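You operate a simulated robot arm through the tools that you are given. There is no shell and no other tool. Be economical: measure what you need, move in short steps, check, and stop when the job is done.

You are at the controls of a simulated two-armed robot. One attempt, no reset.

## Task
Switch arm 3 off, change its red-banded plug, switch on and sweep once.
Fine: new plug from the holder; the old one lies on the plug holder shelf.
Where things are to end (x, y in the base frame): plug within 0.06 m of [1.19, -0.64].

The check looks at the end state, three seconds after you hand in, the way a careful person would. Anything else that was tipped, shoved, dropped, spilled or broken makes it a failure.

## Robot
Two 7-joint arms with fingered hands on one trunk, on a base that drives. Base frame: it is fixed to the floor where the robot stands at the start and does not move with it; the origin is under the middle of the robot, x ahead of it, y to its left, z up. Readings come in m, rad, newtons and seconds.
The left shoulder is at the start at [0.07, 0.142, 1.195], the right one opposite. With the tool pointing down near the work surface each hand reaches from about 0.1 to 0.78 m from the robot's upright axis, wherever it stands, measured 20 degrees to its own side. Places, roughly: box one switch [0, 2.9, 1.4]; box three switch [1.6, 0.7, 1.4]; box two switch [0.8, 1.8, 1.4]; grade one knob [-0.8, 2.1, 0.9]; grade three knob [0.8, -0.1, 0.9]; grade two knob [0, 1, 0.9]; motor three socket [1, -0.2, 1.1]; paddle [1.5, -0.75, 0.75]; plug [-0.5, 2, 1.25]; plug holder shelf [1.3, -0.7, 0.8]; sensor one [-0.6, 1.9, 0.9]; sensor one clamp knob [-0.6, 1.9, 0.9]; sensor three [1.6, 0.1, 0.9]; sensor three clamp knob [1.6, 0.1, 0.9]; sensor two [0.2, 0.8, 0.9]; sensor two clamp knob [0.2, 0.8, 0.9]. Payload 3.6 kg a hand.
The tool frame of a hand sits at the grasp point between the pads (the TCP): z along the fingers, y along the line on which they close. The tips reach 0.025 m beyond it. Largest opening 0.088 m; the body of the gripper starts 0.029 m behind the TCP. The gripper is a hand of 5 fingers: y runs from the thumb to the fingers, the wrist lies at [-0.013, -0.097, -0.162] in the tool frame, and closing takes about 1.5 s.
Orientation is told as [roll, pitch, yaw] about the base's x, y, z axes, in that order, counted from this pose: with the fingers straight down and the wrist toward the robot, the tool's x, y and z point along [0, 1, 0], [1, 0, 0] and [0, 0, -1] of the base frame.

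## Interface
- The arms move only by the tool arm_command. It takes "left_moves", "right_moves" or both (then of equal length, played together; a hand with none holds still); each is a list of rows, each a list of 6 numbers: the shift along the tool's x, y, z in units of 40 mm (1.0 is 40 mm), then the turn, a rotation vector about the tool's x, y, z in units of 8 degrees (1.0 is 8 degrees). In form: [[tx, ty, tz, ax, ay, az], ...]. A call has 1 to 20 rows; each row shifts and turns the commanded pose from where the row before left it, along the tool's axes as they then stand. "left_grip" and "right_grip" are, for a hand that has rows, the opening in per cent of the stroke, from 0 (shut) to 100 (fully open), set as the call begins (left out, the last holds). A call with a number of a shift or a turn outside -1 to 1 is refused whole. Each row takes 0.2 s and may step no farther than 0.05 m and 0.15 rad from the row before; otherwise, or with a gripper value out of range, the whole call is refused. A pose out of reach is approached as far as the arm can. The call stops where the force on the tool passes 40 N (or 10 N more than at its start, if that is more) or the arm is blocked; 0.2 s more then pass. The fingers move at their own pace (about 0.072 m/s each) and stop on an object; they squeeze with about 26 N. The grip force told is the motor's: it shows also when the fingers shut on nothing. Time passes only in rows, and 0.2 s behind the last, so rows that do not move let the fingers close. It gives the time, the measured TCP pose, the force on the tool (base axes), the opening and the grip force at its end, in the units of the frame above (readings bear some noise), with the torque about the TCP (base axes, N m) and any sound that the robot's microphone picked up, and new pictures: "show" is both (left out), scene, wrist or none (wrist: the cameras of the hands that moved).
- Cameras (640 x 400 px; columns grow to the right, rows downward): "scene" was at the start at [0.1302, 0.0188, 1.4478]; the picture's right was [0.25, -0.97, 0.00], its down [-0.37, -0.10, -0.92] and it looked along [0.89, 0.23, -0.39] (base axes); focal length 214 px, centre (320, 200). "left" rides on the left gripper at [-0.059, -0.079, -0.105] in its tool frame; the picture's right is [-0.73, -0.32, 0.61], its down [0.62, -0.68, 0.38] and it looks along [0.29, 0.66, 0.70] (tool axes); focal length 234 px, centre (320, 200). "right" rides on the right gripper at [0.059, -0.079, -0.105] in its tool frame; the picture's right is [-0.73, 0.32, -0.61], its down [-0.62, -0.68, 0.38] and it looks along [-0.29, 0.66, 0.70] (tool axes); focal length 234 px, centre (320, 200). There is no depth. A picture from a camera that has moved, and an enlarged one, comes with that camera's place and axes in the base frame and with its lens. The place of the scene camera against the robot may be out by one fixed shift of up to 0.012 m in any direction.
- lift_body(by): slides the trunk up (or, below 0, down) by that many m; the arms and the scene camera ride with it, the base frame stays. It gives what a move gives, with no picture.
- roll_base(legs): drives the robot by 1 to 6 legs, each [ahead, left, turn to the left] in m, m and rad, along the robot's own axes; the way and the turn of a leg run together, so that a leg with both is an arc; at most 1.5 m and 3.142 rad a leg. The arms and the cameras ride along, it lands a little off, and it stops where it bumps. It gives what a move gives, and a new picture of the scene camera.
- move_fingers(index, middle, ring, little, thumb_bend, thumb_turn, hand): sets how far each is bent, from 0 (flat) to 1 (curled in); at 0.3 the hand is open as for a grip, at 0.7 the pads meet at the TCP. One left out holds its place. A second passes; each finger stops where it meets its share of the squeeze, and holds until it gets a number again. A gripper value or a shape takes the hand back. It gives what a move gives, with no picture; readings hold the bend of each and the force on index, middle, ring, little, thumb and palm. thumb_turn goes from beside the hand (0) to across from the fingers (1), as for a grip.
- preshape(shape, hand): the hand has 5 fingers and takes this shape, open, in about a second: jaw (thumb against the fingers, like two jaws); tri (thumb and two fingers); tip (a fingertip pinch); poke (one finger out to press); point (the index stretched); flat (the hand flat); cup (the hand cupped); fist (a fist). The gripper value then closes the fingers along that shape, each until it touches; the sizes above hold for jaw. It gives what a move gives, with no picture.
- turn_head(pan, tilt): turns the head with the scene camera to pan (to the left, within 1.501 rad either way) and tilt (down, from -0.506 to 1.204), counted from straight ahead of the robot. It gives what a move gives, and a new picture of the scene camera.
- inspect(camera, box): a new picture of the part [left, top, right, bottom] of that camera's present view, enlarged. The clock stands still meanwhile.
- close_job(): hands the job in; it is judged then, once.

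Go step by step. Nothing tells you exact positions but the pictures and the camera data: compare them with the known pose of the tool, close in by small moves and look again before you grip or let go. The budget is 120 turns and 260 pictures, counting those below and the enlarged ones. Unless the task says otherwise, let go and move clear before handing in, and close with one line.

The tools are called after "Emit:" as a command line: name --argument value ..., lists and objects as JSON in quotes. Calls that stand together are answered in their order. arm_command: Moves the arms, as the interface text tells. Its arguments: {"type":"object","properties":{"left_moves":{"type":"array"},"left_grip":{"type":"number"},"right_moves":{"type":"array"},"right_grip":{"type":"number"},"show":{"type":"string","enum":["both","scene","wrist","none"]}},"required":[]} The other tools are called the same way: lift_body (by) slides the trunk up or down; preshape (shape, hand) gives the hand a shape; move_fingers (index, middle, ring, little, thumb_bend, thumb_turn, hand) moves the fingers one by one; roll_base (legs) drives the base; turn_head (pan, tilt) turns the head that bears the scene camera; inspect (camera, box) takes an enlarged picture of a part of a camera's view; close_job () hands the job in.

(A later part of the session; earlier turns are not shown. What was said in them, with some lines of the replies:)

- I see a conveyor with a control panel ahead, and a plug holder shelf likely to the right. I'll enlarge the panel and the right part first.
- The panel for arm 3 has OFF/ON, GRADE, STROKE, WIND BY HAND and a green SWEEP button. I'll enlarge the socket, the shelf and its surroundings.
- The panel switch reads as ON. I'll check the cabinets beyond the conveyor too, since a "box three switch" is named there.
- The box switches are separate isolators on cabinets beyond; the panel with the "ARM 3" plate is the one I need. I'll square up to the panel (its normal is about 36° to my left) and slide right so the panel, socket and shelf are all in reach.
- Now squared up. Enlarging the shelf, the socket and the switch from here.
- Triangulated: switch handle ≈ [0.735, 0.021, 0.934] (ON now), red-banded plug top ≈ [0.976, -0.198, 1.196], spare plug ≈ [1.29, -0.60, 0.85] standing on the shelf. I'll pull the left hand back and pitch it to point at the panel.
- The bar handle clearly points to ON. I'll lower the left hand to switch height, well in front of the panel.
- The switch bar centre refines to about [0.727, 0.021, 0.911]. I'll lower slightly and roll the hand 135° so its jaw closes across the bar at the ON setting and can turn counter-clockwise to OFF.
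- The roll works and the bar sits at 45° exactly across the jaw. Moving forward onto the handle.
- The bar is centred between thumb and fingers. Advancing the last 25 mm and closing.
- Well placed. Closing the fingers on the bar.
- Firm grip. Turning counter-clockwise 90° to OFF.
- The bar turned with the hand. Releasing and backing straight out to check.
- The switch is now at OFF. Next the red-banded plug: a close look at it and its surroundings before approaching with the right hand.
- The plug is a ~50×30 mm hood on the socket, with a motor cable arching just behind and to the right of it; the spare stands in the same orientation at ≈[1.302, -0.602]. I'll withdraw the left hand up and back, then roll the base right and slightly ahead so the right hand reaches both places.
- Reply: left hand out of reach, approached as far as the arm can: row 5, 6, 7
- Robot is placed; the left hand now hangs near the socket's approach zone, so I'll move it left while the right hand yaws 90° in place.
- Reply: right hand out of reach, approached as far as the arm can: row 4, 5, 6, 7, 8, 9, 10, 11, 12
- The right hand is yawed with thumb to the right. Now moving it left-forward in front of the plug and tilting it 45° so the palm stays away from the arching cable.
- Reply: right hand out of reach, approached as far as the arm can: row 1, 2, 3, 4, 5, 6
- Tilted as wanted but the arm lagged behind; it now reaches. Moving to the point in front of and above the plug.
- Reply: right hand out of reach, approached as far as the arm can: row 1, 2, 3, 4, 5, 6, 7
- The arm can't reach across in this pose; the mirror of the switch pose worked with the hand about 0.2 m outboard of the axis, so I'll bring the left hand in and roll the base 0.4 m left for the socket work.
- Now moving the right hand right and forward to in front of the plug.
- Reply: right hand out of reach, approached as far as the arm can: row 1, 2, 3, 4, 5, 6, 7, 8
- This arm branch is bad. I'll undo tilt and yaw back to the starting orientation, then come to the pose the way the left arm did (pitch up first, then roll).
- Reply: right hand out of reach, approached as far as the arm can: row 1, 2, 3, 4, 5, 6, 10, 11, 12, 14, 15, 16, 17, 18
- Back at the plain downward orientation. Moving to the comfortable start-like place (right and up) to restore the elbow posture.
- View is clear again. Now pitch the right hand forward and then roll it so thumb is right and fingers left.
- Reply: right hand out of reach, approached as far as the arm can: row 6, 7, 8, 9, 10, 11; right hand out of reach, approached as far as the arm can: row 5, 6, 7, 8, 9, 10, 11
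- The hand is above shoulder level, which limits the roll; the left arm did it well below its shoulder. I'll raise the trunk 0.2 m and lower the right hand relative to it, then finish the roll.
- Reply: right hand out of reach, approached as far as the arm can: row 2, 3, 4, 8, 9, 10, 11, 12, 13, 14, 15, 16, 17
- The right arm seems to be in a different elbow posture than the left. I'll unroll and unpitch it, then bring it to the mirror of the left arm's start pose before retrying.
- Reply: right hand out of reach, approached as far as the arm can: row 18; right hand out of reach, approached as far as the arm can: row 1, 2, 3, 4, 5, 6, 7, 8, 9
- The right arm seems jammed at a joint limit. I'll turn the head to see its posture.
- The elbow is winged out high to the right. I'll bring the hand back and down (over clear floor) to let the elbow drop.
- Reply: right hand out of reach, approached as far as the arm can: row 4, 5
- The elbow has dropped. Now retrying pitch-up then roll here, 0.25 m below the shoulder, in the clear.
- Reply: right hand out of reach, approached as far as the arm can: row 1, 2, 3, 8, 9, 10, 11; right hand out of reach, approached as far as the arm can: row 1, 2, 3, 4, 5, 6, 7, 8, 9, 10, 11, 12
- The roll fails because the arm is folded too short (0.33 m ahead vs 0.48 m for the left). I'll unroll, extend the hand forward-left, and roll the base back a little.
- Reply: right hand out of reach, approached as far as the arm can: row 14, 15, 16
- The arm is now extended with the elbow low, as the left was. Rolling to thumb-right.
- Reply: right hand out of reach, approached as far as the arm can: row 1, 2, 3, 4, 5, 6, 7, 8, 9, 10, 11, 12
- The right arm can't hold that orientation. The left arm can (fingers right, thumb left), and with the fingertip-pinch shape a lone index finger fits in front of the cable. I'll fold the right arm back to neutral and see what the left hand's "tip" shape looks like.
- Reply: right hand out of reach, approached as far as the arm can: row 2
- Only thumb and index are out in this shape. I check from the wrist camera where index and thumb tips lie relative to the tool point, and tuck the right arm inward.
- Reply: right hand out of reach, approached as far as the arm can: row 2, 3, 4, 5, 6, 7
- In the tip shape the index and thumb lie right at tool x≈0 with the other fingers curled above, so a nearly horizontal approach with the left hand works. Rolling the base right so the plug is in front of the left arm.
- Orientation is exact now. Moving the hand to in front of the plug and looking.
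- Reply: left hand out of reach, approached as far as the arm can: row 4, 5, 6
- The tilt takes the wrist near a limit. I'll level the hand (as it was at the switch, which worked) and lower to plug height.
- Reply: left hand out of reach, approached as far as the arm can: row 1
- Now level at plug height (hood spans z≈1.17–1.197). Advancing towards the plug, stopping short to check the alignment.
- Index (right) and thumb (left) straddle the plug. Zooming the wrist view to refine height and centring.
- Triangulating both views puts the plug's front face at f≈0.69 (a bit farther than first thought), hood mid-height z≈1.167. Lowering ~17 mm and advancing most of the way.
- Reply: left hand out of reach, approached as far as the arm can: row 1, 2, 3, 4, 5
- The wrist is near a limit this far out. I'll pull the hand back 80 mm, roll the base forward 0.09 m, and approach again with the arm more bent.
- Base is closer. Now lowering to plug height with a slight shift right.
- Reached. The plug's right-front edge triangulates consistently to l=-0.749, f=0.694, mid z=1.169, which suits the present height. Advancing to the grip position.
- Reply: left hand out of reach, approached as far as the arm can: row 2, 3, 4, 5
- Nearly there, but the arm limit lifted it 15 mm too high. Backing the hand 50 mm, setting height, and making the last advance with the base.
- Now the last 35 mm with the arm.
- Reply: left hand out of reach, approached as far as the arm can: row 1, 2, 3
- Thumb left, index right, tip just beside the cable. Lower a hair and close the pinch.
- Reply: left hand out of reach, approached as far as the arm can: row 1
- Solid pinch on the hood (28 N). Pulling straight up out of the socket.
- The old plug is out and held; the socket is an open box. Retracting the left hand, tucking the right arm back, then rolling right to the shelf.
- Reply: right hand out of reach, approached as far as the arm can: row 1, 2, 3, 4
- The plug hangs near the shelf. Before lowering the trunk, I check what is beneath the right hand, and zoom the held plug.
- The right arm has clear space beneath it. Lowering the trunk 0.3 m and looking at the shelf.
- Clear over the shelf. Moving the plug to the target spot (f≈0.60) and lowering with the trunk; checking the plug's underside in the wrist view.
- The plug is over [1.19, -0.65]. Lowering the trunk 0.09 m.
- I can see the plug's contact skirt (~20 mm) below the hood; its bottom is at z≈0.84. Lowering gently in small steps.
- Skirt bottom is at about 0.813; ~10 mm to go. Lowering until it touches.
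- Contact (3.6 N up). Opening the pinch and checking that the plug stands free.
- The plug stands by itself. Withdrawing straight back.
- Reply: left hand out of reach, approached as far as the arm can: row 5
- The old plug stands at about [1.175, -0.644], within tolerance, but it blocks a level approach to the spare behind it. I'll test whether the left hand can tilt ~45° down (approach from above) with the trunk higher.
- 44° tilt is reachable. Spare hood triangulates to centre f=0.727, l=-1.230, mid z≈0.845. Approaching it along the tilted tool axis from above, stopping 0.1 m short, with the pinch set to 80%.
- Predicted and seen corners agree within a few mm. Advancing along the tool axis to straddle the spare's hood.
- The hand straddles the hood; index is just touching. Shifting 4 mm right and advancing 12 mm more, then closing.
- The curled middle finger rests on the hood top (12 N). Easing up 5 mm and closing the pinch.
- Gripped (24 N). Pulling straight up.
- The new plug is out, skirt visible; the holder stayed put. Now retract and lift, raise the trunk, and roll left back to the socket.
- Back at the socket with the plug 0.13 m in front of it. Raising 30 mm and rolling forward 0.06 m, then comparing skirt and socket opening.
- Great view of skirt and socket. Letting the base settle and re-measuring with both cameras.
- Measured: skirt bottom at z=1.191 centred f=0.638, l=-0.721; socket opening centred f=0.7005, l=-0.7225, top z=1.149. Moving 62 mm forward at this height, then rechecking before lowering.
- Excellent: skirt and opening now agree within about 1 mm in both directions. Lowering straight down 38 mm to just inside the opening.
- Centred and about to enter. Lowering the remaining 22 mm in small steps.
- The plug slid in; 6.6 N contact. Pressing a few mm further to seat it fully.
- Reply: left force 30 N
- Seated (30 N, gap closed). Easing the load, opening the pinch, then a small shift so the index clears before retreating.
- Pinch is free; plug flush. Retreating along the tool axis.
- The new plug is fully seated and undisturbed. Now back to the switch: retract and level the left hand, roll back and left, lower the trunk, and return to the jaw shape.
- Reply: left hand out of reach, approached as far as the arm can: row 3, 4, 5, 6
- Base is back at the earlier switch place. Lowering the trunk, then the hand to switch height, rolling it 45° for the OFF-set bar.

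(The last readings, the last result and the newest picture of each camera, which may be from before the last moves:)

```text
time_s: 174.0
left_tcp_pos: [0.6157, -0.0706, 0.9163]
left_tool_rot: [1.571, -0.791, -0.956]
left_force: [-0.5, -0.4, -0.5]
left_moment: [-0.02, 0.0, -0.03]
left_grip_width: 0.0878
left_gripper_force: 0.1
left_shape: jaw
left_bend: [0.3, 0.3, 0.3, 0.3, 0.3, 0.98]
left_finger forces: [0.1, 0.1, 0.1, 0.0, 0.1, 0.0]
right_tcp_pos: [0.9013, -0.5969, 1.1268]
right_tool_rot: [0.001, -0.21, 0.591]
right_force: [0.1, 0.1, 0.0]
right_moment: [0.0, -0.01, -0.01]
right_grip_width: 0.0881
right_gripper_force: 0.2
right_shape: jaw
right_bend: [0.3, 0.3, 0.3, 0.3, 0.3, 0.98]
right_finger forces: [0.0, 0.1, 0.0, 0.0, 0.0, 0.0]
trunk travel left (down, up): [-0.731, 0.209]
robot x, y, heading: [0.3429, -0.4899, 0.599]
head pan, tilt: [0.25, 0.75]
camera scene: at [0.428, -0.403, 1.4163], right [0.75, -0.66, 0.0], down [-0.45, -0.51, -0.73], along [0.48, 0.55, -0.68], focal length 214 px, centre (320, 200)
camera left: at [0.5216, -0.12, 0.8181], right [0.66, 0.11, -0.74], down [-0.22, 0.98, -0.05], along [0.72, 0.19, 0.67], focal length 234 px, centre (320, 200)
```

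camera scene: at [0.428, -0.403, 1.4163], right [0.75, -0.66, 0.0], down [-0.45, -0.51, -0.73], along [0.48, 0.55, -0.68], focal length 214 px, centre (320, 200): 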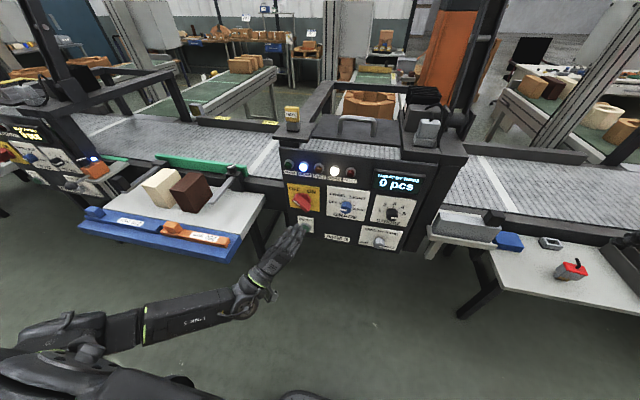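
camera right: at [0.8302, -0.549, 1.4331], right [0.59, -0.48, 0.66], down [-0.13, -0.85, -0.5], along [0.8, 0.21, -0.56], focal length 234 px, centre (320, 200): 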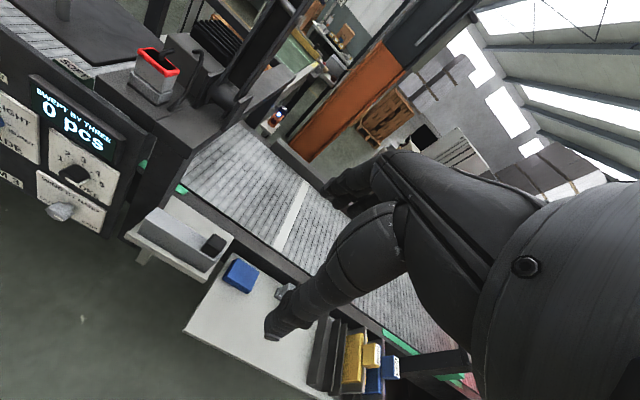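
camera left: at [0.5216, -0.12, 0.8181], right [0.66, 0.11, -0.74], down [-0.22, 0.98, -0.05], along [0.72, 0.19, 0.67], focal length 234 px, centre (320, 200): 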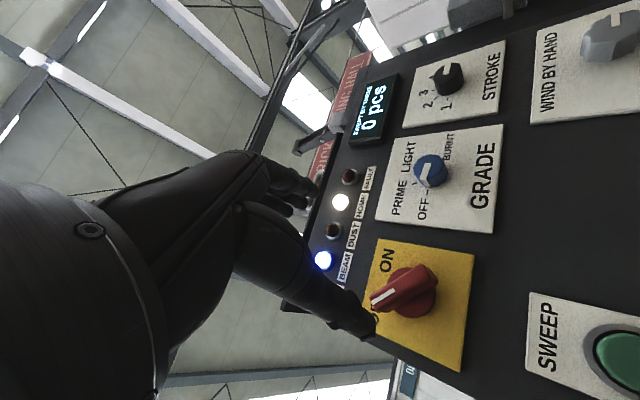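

The bar is where I left it (≈[0.727, 0.021, 0.91], OFF). Advancing onto it.

Emit:
arm_command --left_moves '[[0.2, -0.25, 0.4, 0, 0, 0], [0, 0, 0.6, 0, 0, 0], [0, 0, 0.6, 0, 0, 0], [0, 0, 0.6, 0, 0, 0], [0, 0, 0.4, 0, 0, 0], [0, 0, 0.3, 0, 0, 0], [0, 0, 0, 0, 0, 0]]' --show "none"

Emit:
inspect --camera "scene" --box '[260, 150, 360, 220]'

Emit:
inspect --camera "left" --box '[220, 130, 480, 330]'

```text
time_s: 175.6
left_tcp_pos: [0.7049, 0.0072, 0.9135]
left_tool_rot: [1.57, -0.79, -0.958]
left_force: [0.3, -0.2, 0.5]
left_moment: [0.05, 0.01, 0.02]
left_grip_width: 0.0879
left_gripper_force: 0.0
left_shape: jaw
left_bend: [0.3, 0.3, 0.3, 0.3, 0.3, 0.98]
left_finger forces: [0.0, 0.0, 0.0, 0.0, 0.1, 0.0]
right_tcp_pos: [0.9017, -0.5954, 1.127]
right_tool_rot: [0.002, -0.209, 0.592]
right_force: [-1.1, 0.7, 0.4]
right_moment: [-0.01, -0.02, 0.03]
right_grip_width: 0.0879
right_gripper_force: 0.0
right_shape: jaw
right_bend: [0.3, 0.3, 0.3, 0.3, 0.3, 0.98]
right_finger forces: [0.0, 0.1, 0.1, 0.0, 0.0, 0.1]
trunk travel left (down, up): [-0.731, 0.209]
robot x, y, heading: [0.3441, -0.4928, 0.594]
head pan, tilt: [0.25, 0.75]
```

```text
5.71 times, centred on (310, 185) of scene
camera zoom: at [0.428, -0.4029, 1.4163], right [0.75, -0.66, 0.0], down [-0.45, -0.51, -0.73], along [0.48, 0.55, -0.68], focal length 1226 px, centre (377, 286)
```

zoom: 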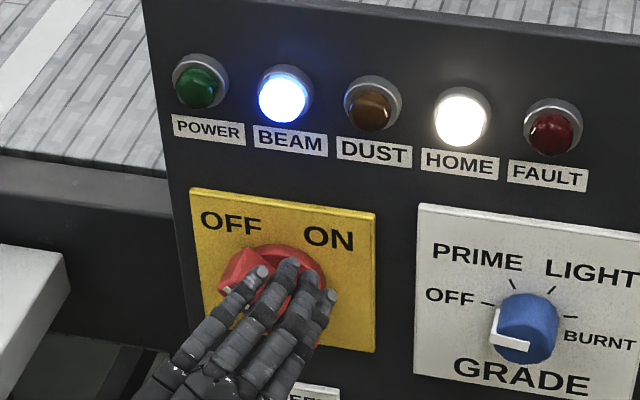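

```text
2.00 times, centred on (350, 230) of left
camera zoom: at [0.6104, -0.0415, 0.8154], right [0.66, 0.11, -0.74], down [-0.22, 0.98, -0.05], along [0.72, 0.19, 0.67], focal length 468 px, centre (260, 140)
```

zoom: 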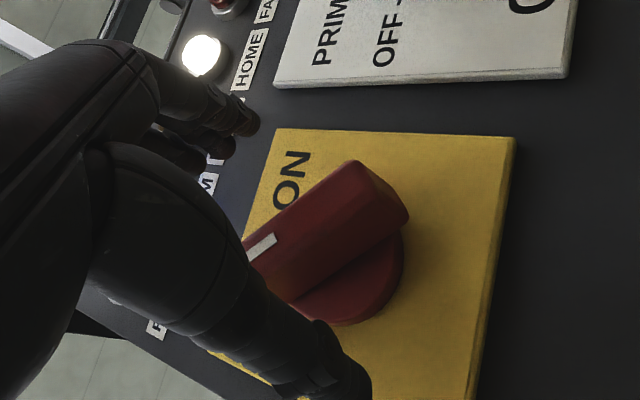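

Aligned. Advancing the last 24 mm and closing.

Emit:
arm_command --left_moves '[[0, 0, 0.3, 0, 0, 0], [0, 0, 0.3, 0, 0, 0], [0, 0, 0, 0, 0, 0]]' --show "none"

Emit:
arm_command --left_moves '[[0, 0, 0, 0, 0, 0], [0, 0, 0, 0, 0, 0], [0, 0, 0, 0, 0, 0], [0, 0, 0, 0, 0, 0], [0, 0, 0, 0, 0, 0], [0, 0, 0, 0, 0, 0], [0, 0, 0, 0, 0, 0]]' --left_grip 0 --show "none"

Emit:
inspect --camera "scene" --box '[260, 150, 360, 220]'

```text
time_s: 176.4
left_tcp_pos: [0.7228, 0.0207, 0.9131]
left_tool_rot: [1.571, -0.792, -0.96]
left_force: [0.4, 0.0, -0.1]
left_moment: [0.0, -0.03, 0.0]
left_grip_width: 0.0878
left_gripper_force: 0.0
left_shape: jaw
left_bend: [0.3, 0.3, 0.3, 0.3, 0.3, 0.98]
left_finger forces: [0.0, 0.1, 0.0, 0.1, 0.0, 0.0]
right_tcp_pos: [0.9016, -0.5961, 1.1271]
right_tool_rot: [-0.001, -0.209, 0.593]
right_force: [0.0, -0.1, 0.3]
right_moment: [0.01, 0.03, 0.01]
right_grip_width: 0.0878
right_gripper_force: 0.0
right_shape: jaw
right_bend: [0.3, 0.3, 0.3, 0.3, 0.3, 0.98]
right_finger forces: [0.0, 0.0, 0.1, 0.0, 0.0, 0.0]
trunk travel left (down, up): [-0.731, 0.209]
robot x, y, heading: [0.3426, -0.491, 0.593]
head pan, tilt: [0.25, 0.75]
```

```text
time_s: 178.0
left_tcp_pos: [0.7221, 0.0214, 0.9137]
left_tool_rot: [1.571, -0.79, -0.96]
left_force: [2.0, 1.1, 0.9]
left_moment: [0.13, 0.06, 0.04]
left_grip_width: 0.0134
left_gripper_force: 26.0
left_shape: jaw
left_bend: [0.73, 0.59, 0.57, 0.56, 0.74, 1.0]
left_finger forces: [12.5, 6.7, 3.1, 1.7, 22.7, 0.0]
right_tcp_pos: [0.9019, -0.5959, 1.1281]
right_tool_rot: [0.001, -0.209, 0.594]
right_force: [0.8, 0.7, -0.1]
right_moment: [-0.01, 0.01, 0.03]
right_grip_width: 0.088
right_gripper_force: 0.0
right_shape: jaw
right_bend: [0.3, 0.3, 0.3, 0.3, 0.3, 0.98]
right_finger forces: [0.0, 0.0, 0.0, 0.0, 0.1, 0.0]
trunk travel left (down, up): [-0.731, 0.209]
robot x, y, heading: [0.3412, -0.4879, 0.597]
head pan, tilt: [0.25, 0.75]
```

```text
5.71 times, centred on (310, 185) of scene
camera zoom: at [0.4284, -0.403, 1.4162], right [0.75, -0.66, 0.0], down [-0.45, -0.51, -0.73], along [0.48, 0.55, -0.68], focal length 1226 px, centre (377, 286)
```

zoom: 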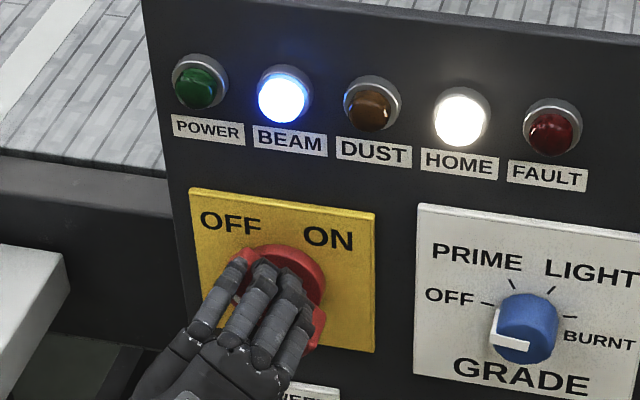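

Gripped. Turning clockwise 90° to ON, then checking the lamp.

Emit:
arm_command --left_moves '[[0, 0, 0, 0, 0, 1], [0, 0, 0, 0, 0, 1], [0, 0, 0, 0, 0, 1], [0, 0, 0, 0, 0, 1], [0, 0, 0, 0, 0, 1], [0, 0, 0, 0, 0, 1], [0, 0, 0, 0, 0, 1], [0, 0, 0, 0, 0, 1], [0, 0, 0, 0, 0, 1], [0, 0, 0, 0, 0, 1], [0, 0, 0, 0, 0, 1], [0, 0, 0, 0, 0, 0.4], [0, 0, 0, 0, 0, 0]]' --show "none"

Emit:
inspect --camera "scene" --box '[260, 150, 360, 220]'

```text
time_s: 180.8
left_tcp_pos: [0.7204, 0.0215, 0.9139]
left_tool_rot: [1.572, 0.802, -0.956]
left_force: [3.2, 6.1, 8.8]
left_moment: [0.16, -0.11, 0.02]
left_grip_width: 0.0126
left_gripper_force: 26.3
left_shape: jaw
left_bend: [0.73, 0.62, 0.71, 0.71, 0.74, 1.0]
left_finger forces: [11.3, 4.8, 3.6, 0.1, 26.7, 0.1]
right_tcp_pos: [0.9019, -0.5969, 1.1255]
right_tool_rot: [0.0, -0.209, 0.592]
right_force: [-0.3, 0.1, 0.0]
right_moment: [0.0, -0.01, -0.01]
right_grip_width: 0.0881
right_gripper_force: 0.0
right_shape: jaw
right_bend: [0.3, 0.3, 0.3, 0.3, 0.3, 0.98]
right_finger forces: [0.0, 0.0, 0.0, 0.0, 0.0, 0.0]
trunk travel left (down, up): [-0.731, 0.209]
robot x, y, heading: [0.3439, -0.4898, 0.596]
head pan, tilt: [0.25, 0.75]
```

```text
5.71 times, centred on (310, 185) of scene
camera zoom: at [0.4282, -0.403, 1.4163], right [0.75, -0.66, 0.0], down [-0.45, -0.51, -0.73], along [0.48, 0.55, -0.68], focal length 1226 px, centre (377, 286)
```

zoom: 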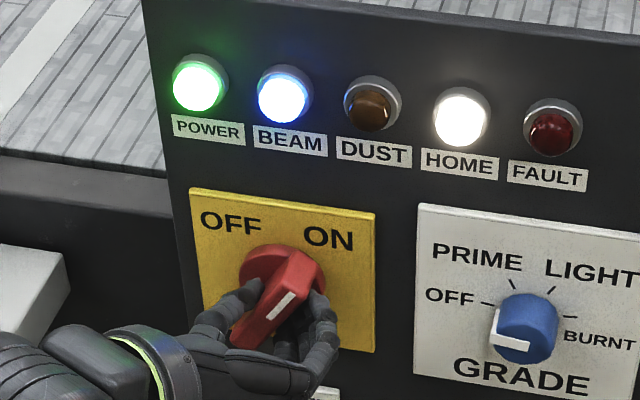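

POWER is lit: the new plug works and the switch is ON. Releasing and backing off, then shaping one finger to press SWEEP.

Emit:
arm_command --left_moves '[[0, 0, 0, 0, 0, 0], [0, 0, 0, 0, 0, 0], [0, 0, 0, 0, 0, 0], [0, 0, 0, 0, 0, 0], [0, 0, 0, 0, 0, 0], [0, 0, 0, 0, 0, 0], [0, 0, -0.5, 0, 0, 0], [0, 0, -1, 0, 0, 0], [0, 0, -1, 0, 0, 0], [0, 0, -0.7, 0, 0, 0]]' --left_grip 100 --show "none"

Emit:
preshape --hand "left" --shape "poke"

Emit:
inspect --camera "left" --box '[0, 0, 640, 400]'

Emit:
inspect --camera "scene" --box '[230, 150, 390, 260]'

```text
time_s: 183.0
left_tcp_pos: [0.6149, -0.0514, 0.9128]
left_tool_rot: [1.572, 0.801, -0.957]
left_force: [-0.7, 0.8, 0.7]
left_moment: [-0.01, -0.03, -0.01]
left_grip_width: 0.088
left_gripper_force: 0.0
left_shape: jaw
left_bend: [0.3, 0.3, 0.3, 0.3, 0.3, 0.98]
left_finger forces: [0.0, 0.0, 0.0, 0.0, 0.1, 0.0]
right_tcp_pos: [0.9024, -0.5969, 1.1262]
right_tool_rot: [0.0, -0.208, 0.588]
right_force: [0.4, 0.2, 0.3]
right_moment: [-0.03, -0.05, 0.0]
right_grip_width: 0.0877
right_gripper_force: 0.1
right_shape: jaw
right_bend: [0.3, 0.3, 0.3, 0.3, 0.3, 0.98]
right_finger forces: [0.0, 0.1, 0.0, 0.1, 0.0, 0.0]
trunk travel left (down, up): [-0.731, 0.209]
robot x, y, heading: [0.3426, -0.4872, 0.596]
head pan, tilt: [0.25, 0.75]
```

```text
time_s: 183.9
left_tcp_pos: [0.616, -0.0508, 0.9123]
left_tool_rot: [1.569, 0.801, -0.959]
left_force: [-0.3, 0.4, 0.3]
left_moment: [0.02, 0.0, -0.01]
left_grip_width: 0.0
left_gripper_force: 0.0
left_shape: poke
left_bend: [0.7, 0.7, 0.99, 0.99, 1.0, 1.0]
left_finger forces: [0.1, 0.0, 0.0, 0.0, 0.0, 0.0]
right_tcp_pos: [0.9025, -0.5969, 1.127]
right_tool_rot: [0.0, -0.209, 0.591]
right_force: [0.5, 0.0, -0.2]
right_moment: [0.02, 0.03, 0.0]
right_grip_width: 0.0878
right_gripper_force: 0.1
right_shape: jaw
right_bend: [0.3, 0.3, 0.3, 0.3, 0.3, 0.98]
right_finger forces: [0.0, 0.1, 0.1, 0.1, 0.0, 0.0]
trunk travel left (down, up): [-0.731, 0.209]
robot x, y, heading: [0.338, -0.4894, 0.596]
head pan, tilt: [0.25, 0.75]
```

```text
1.00 times, centred on (320, 200) of left
camera zoom: at [0.4744, -0.0322, 0.9275], right [0.07, 0.96, -0.27], down [0.3, 0.24, 0.92], along [0.95, -0.14, -0.27], focal length 234 px, centre (320, 200)
```

zoom: 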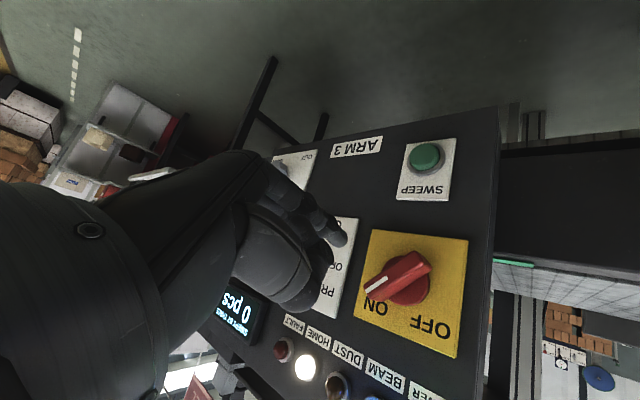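

```text
3.64 times, centred on (310, 205) of scene
camera zoom: at [0.4282, -0.4029, 1.4162], right [0.75, -0.66, 0.0], down [-0.45, -0.51, -0.73], along [0.48, 0.55, -0.68], focal length 780 px, centre (356, 182)
```

zoom: 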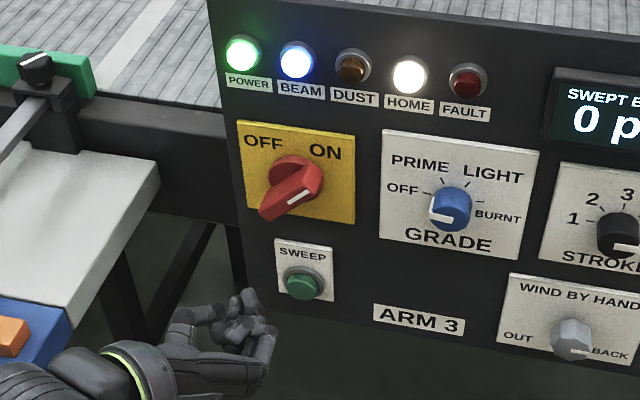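

The SWEEP button triangulates to ≈[0.737, 0.038, 0.767]. I'll curl the middle finger so only the index presses, and look at where its tip is.

Emit:
move_fingers --hand "left" --middle 1.0 --index 0.65

Emit:
inspect --camera "left" --box '[220, 140, 460, 290]'

Emit:
inspect --camera "scene" --box '[260, 200, 340, 260]'

```text
time_s: 184.9
left_tcp_pos: [0.6152, -0.0514, 0.9125]
left_tool_rot: [1.569, 0.8, -0.96]
left_force: [-0.5, -0.2, 0.5]
left_moment: [0.04, 0.01, 0.01]
left_grip_width: 0.0269
left_gripper_force: 0.1
left_shape: fingers
left_bend: [0.65, 1.0, 0.99, 0.99, 1.0, 1.0]
left_finger forces: [0.0, 0.1, 0.0, 0.0, 0.0, 0.0]
right_tcp_pos: [0.9018, -0.5964, 1.1278]
right_tool_rot: [0.001, -0.211, 0.593]
right_force: [0.5, -0.2, -0.6]
right_moment: [-0.04, -0.01, 0.03]
right_grip_width: 0.0879
right_gripper_force: 0.0
right_shape: jaw
right_bend: [0.3, 0.3, 0.3, 0.3, 0.3, 0.98]
right_finger forces: [0.0, 0.0, 0.0, 0.1, 0.0, 0.0]
trunk travel left (down, up): [-0.731, 0.209]
robot x, y, heading: [0.3445, -0.4904, 0.597]
head pan, tilt: [0.25, 0.75]
```

```text
2.67 times, centred on (340, 215) of left
camera zoom: at [0.4743, -0.0324, 0.9274], right [0.07, 0.96, -0.27], down [0.3, 0.24, 0.92], along [0.95, -0.14, -0.27], focal length 624 px, centre (267, 160)
```

zoom: 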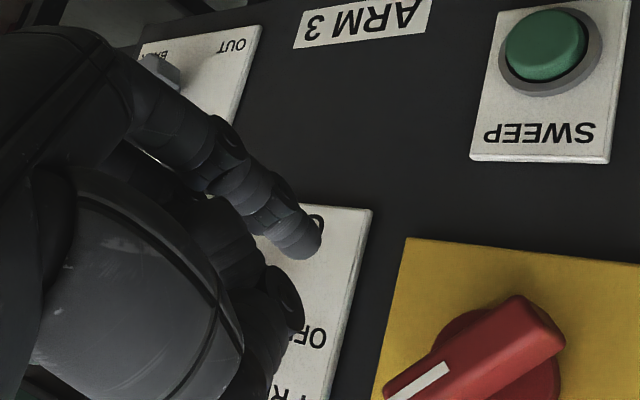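

```text
6.67 times, centred on (300, 230) of scene
camera zoom: at [0.4281, -0.4029, 1.4162], right [0.75, -0.66, 0.0], down [-0.45, -0.51, -0.73], along [0.48, 0.55, -0.68], focal length 1430 px, centre (453, 0)
```

zoom: 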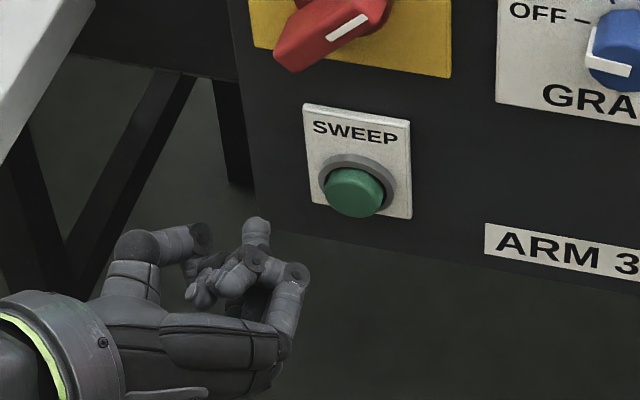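

Index tip is at [0.627, -0.038, 0.902]. Lowering 135 mm to the button's height, then approaching to 25 mm short.

Emit:
arm_command --left_moves '[[-0.595, 0.595, 0, 0, 0, 0], [-0.595, 0.595, 0, 0, 0, 0], [-0.595, 0.595, 0, 0, 0, 0], [-0.595, 0.595, 0, 0, 0, 0], [0, 0, 0.6, 0, 0, 0], [0, 0, 0.6, 0, 0, 0], [0, 0, 0.6, 0, 0, 0], [0, 0, 0.6, 0, 0, 0], [0, 0, 0, 0, 0, 0]]' --show "none"

Emit:
inspect --camera "left" --box '[220, 140, 460, 290]'

Emit:
inspect --camera "scene" --box '[260, 200, 340, 260]'

```text
time_s: 186.9
left_tcp_pos: [0.6955, 0.0033, 0.7799]
left_tool_rot: [1.573, 0.799, -0.958]
left_force: [-0.7, -1.0, 0.6]
left_moment: [0.01, 0.03, -0.01]
left_grip_width: 0.0267
left_gripper_force: 0.1
left_shape: fingers
left_bend: [0.65, 1.0, 0.99, 0.99, 1.0, 1.0]
left_finger forces: [0.0, 0.0, 0.0, 0.0, 0.0, 0.0]
right_tcp_pos: [0.9023, -0.5968, 1.1273]
right_tool_rot: [0.0, -0.211, 0.593]
right_force: [-0.4, 0.3, 0.0]
right_moment: [0.0, -0.02, 0.0]
right_grip_width: 0.0879
right_gripper_force: 0.0
right_shape: jaw
right_bend: [0.3, 0.3, 0.3, 0.3, 0.3, 0.98]
right_finger forces: [0.0, 0.0, 0.1, 0.0, 0.0, 0.0]
trunk travel left (down, up): [-0.731, 0.209]
robot x, y, heading: [0.3404, -0.4898, 0.593]
head pan, tilt: [0.25, 0.75]
```

```text
2.67 times, centred on (340, 215) of left
camera zoom: at [0.5532, 0.0226, 0.7954], right [0.07, 0.96, -0.27], down [0.3, 0.24, 0.92], along [0.95, -0.14, -0.27], focal length 624 px, centre (267, 160)
```

zoom: 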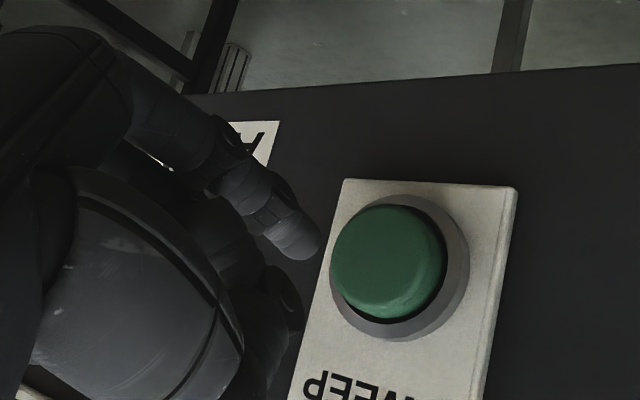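

```text
6.67 times, centred on (300, 230) of scene
camera zoom: at [0.4276, -0.4033, 1.4163], right [0.75, -0.66, 0.0], down [-0.45, -0.51, -0.73], along [0.49, 0.55, -0.68], focal length 1430 px, centre (453, 0)
```

zoom: 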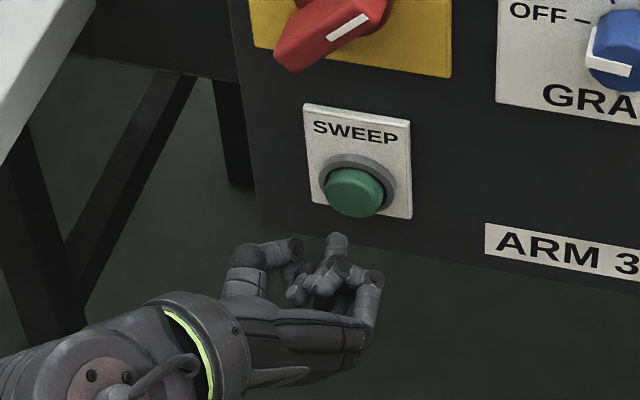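

The tip is just in front of the button, ~4 mm to correct. Pressing it once.

Emit:
arm_command --left_moves '[[-0.12, 0, 0.2, 0, 0, 0], [0, 0, 0.2, 0, 0, 0], [0, 0, 0.2, 0, 0, 0], [0, 0, 0.2, 0, 0, 0], [0, 0, 0.15, 0, 0, 0], [0, 0, 0.1, 0, 0, 0]]' --show "none"

Emit:
inspect --camera "scene" --box '[260, 200, 340, 260]'

Emit:
inspect --camera "left" --box '[220, 140, 460, 290]'

```text
time_s: 188.3
left_tcp_pos: [0.7229, 0.0278, 0.7751]
left_tool_rot: [1.568, 0.8, -0.961]
left_force: [-28.9, -22.4, -6.8]
left_moment: [-0.45, 0.6, -0.13]
left_grip_width: 0.026
left_gripper_force: 18.0
left_shape: fingers
left_bend: [0.64, 1.0, 0.99, 0.99, 1.0, 1.0]
left_finger forces: [37.0, 0.0, 0.1, 0.1, 0.0, 0.0]
right_tcp_pos: [0.899, -0.5989, 1.1289]
right_tool_rot: [0.002, -0.214, 0.591]
right_force: [-0.7, 1.2, -0.3]
right_moment: [0.01, -0.01, 0.02]
right_grip_width: 0.088
right_gripper_force: 0.1
right_shape: jaw
right_bend: [0.3, 0.3, 0.3, 0.3, 0.3, 0.98]
right_finger forces: [0.1, 0.0, 0.0, 0.0, 0.0, 0.0]
trunk travel left (down, up): [-0.731, 0.209]
robot x, y, heading: [0.3395, -0.4892, 0.601]
head pan, tilt: [0.25, 0.75]
heard: click
```

```text
6.67 times, centred on (300, 230) of scene
camera zoom: at [0.4229, -0.406, 1.4167], right [0.75, -0.66, 0.0], down [-0.45, -0.51, -0.73], along [0.49, 0.55, -0.68], focal length 1430 px, centre (453, 0)
```

zoom: 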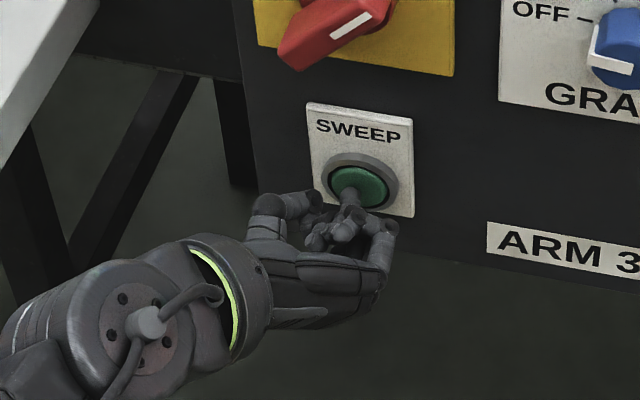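

```text
2.67 times, centred on (340, 215) of left
camera zoom: at [0.5809, 0.0466, 0.7905], right [0.07, 0.96, -0.28], down [0.3, 0.24, 0.92], along [0.95, -0.15, -0.27], focal length 624 px, centre (267, 160)
```

zoom: 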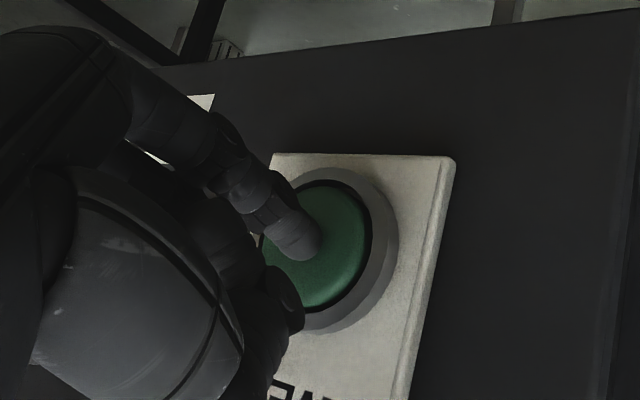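

A click was heard and the button went in. Releasing by backing straight off, and watching the arm and the counter.

Emit:
arm_command --left_moves '[[0, 0, -0.5, 0, 0, 0], [0, 0, -1, 0, 0, 0], [0, 0, -1, 0, 0, 0], [0, 0, -1, 0, 0, 0], [0, 0, 0, 0, 0, 0]]' --show "scene"

Emit:
turn_head --pan -0.1 --tilt 0.5

```text
time_s: 189.5
left_tcp_pos: [0.6102, -0.0499, 0.7782]
left_tool_rot: [1.57, 0.801, -0.958]
left_force: [0.6, 0.4, -0.8]
left_moment: [0.01, 0.0, -0.01]
left_grip_width: 0.0267
left_gripper_force: 0.0
left_shape: fingers
left_bend: [0.65, 1.0, 0.99, 0.99, 1.0, 1.0]
left_finger forces: [0.1, 0.0, 0.0, 0.0, 0.1, 0.0]
right_tcp_pos: [0.9038, -0.5964, 1.1274]
right_tool_rot: [0.0, -0.211, 0.591]
right_force: [0.6, 0.1, -0.4]
right_moment: [-0.03, 0.03, -0.03]
right_grip_width: 0.0877
right_gripper_force: 0.0
right_shape: jaw
right_bend: [0.3, 0.3, 0.3, 0.3, 0.3, 0.98]
right_finger forces: [0.0, 0.0, 0.0, 0.1, 0.1, 0.0]
trunk travel left (down, up): [-0.731, 0.209]
robot x, y, heading: [0.3392, -0.4917, 0.595]
head pan, tilt: [0.25, 0.75]
camera scene: at [0.4284, -0.4026, 1.4162], right [0.75, -0.66, 0.0], down [-0.45, -0.51, -0.73], along [0.48, 0.55, -0.68], focal length 214 px, centre (320, 200)
```

scene: 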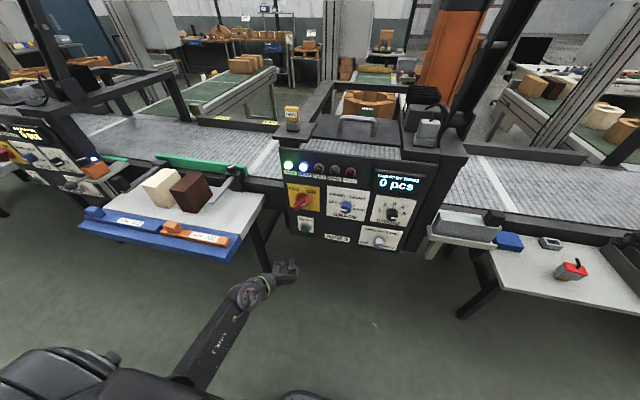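

```text
time_s: 190.3
left_tcp_pos: [0.6105, -0.0504, 0.778]
left_tool_rot: [1.571, 0.802, -0.96]
left_force: [-0.2, 0.5, -0.5]
left_moment: [0.0, -0.01, 0.02]
left_grip_width: 0.0268
left_gripper_force: 0.2
left_shape: fingers
left_bend: [0.65, 1.0, 0.99, 0.99, 1.0, 1.0]
left_finger forces: [0.0, 0.1, 0.0, 0.0, 0.1, 0.0]
right_tcp_pos: [0.9022, -0.5975, 1.1272]
right_tool_rot: [0.0, -0.21, 0.593]
right_force: [0.0, -0.1, -0.5]
right_moment: [-0.02, 0.02, -0.01]
right_grip_width: 0.088
right_gripper_force: 0.0
right_shape: jaw
right_bend: [0.3, 0.3, 0.3, 0.3, 0.3, 0.98]
right_finger forces: [0.0, 0.1, 0.0, 0.1, 0.0, 0.0]
trunk travel left (down, up): [-0.731, 0.209]
robot x, y, heading: [0.3418, -0.4888, 0.596]
head pan, tilt: [-0.099, 0.499]
camera scene: at [0.453, -0.4216, 1.4382], right [0.48, -0.88, 0.0], down [-0.42, -0.23, -0.88], along [0.77, 0.42, -0.48], focal length 214 px, centre (320, 200)
```

scene: 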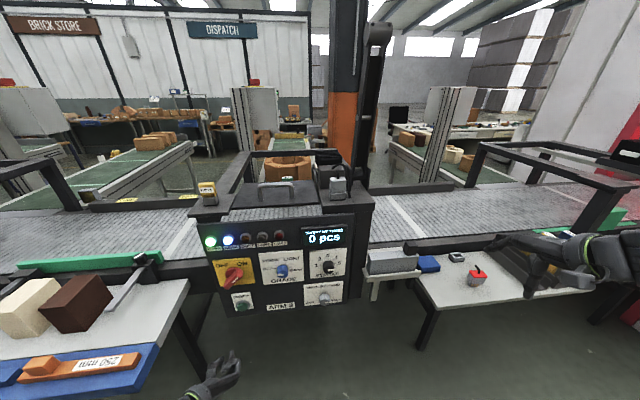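

HOME went dark: the arm is sweeping. Waiting for it to finish and checking.

Emit:
arm_command --left_moves '[[0, 0, 0, 0, 0, 0], [0, 0, 0, 0, 0, 0], [0, 0, 0, 0, 0, 0], [0, 0, 0, 0, 0, 0], [0, 0, 0, 0, 0, 0], [0, 0, 0, 0, 0, 0], [0, 0, 0, 0, 0, 0], [0, 0, 0, 0, 0, 0], [0, 0, 0, 0, 0, 0], [0, 0, 0, 0, 0, 0], [0, 0, 0, 0, 0, 0], [0, 0, 0, 0, 0, 0], [0, 0, 0, 0, 0, 0], [0, 0, 0, 0, 0, 0], [0, 0, 0, 0, 0, 0], [0, 0, 0, 0, 0, 0], [0, 0, 0, 0, 0, 0], [0, 0, 0, 0, 0, 0], [0, 0, 0, 0, 0, 0], [0, 0, 0, 0, 0, 0]]' --show "scene"

Emit:
inspect --camera "scene" --box '[190, 150, 390, 320]'

```text
time_s: 194.5
left_tcp_pos: [0.6108, -0.0507, 0.7786]
left_tool_rot: [1.57, 0.802, -0.958]
left_force: [0.5, -0.1, 0.3]
left_moment: [0.0, -0.01, 0.0]
left_grip_width: 0.0266
left_gripper_force: 0.1
left_shape: fingers
left_bend: [0.65, 1.0, 0.99, 0.99, 1.0, 1.0]
left_finger forces: [0.0, 0.1, 0.1, 0.1, 0.1, 0.0]
right_tcp_pos: [0.9025, -0.5971, 1.1272]
right_tool_rot: [0.0, -0.209, 0.591]
right_force: [0.0, 0.3, 0.7]
right_moment: [-0.01, -0.02, -0.03]
right_grip_width: 0.0882
right_gripper_force: 0.0
right_shape: jaw
right_bend: [0.3, 0.3, 0.3, 0.3, 0.3, 0.98]
right_finger forces: [0.0, 0.1, 0.0, 0.0, 0.0, 0.0]
trunk travel left (down, up): [-0.731, 0.209]
robot x, y, heading: [0.3414, -0.4885, 0.592]
head pan, tilt: [-0.099, 0.499]
camera scene: at [0.4532, -0.4216, 1.4382], right [0.48, -0.88, 0.0], down [-0.42, -0.23, -0.88], along [0.77, 0.42, -0.48], focal length 214 px, centre (320, 200)
```

scene: 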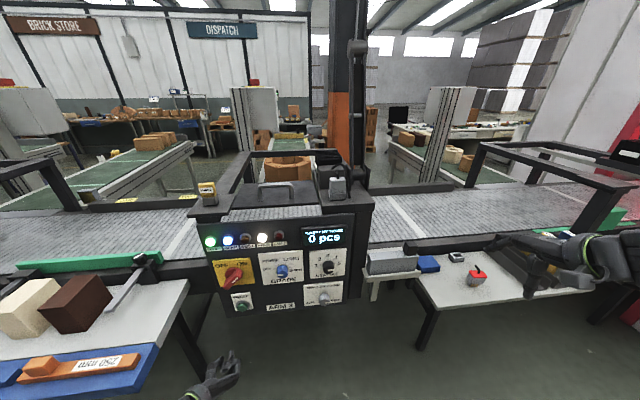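

```text
2.35 times, centred on (290, 235) of scene
camera zoom: at [0.4532, -0.4216, 1.4382], right [0.48, -0.88, 0.0], down [-0.42, -0.23, -0.88], along [0.77, 0.42, -0.48], focal length 505 px, centre (391, 118)
```

zoom: 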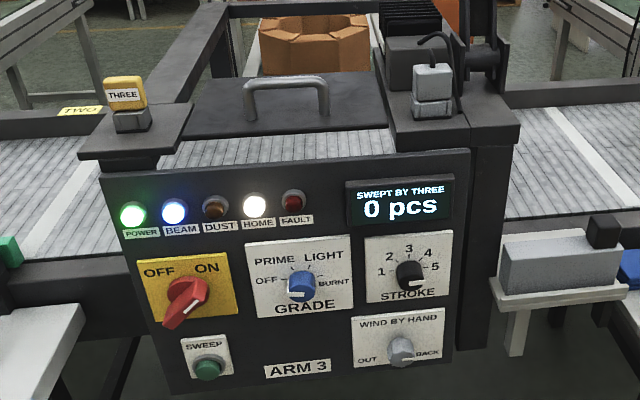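

The arm swept once and is HOME again with POWER lit, and the old plug stands on the shelf near [1.19, -0.65]. One last retreat of the left hand, then handing in.

Emit:
arm_command --left_moves '[[0, 0, -0.8, 0, 0, 0], [0, 0, -0.8, 0, 0, 0], [0, 0, 0, 0, 0, 0]]' --show "none"

Emit:
inspect --camera "scene" --box '[360, 220, 560, 340]'

```text
time_s: 195.3
left_tcp_pos: [0.5578, -0.0875, 0.7787]
left_tool_rot: [1.571, 0.8, -0.958]
left_force: [-0.3, -0.3, 0.7]
left_moment: [0.01, 0.0, 0.0]
left_grip_width: 0.0265
left_gripper_force: 0.2
left_shape: fingers
left_bend: [0.65, 1.0, 0.99, 0.99, 1.0, 1.0]
left_finger forces: [0.1, 0.0, 0.0, 0.0, 0.0, 0.1]
right_tcp_pos: [0.9029, -0.5962, 1.1268]
right_tool_rot: [-0.001, -0.208, 0.591]
right_force: [1.1, -0.8, -0.1]
right_moment: [-0.01, 0.0, 0.0]
right_grip_width: 0.0878
right_gripper_force: 0.1
right_shape: jaw
right_bend: [0.3, 0.3, 0.3, 0.3, 0.3, 0.98]
right_finger forces: [0.1, 0.0, 0.1, 0.0, 0.1, 0.0]
trunk travel left (down, up): [-0.731, 0.209]
robot x, y, heading: [0.3427, -0.4892, 0.595]
head pan, tilt: [-0.099, 0.499]
```

```text
3.20 times, centred on (460, 280) of scene
camera zoom: at [0.4539, -0.421, 1.4381], right [0.48, -0.88, 0.0], down [-0.42, -0.23, -0.88], along [0.77, 0.42, -0.48], focal length 686 px, centre (-128, -56)
```

zoom: 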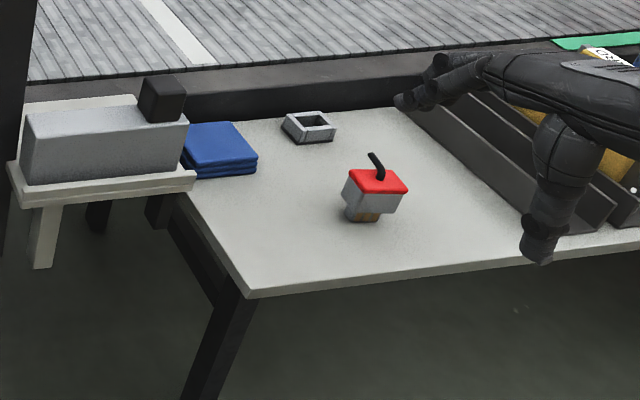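

Everything is in place: the old plug stands on the shelf, the holder is empty, the new plug is seated and both hands are clear. Handing in.

Emit:
close_job

```text
The job is handed in.
```

Arm 3 was switched off, its red-banded plug was replaced with the spare, and it was switched back on. POWER is lit; one SWEEP press ran the arm and it returned HOME, with the counter still at 0 pcs. The old plug stands upright on the plug holder shelf, about 0.03 m or less from [1.19, -0.64].
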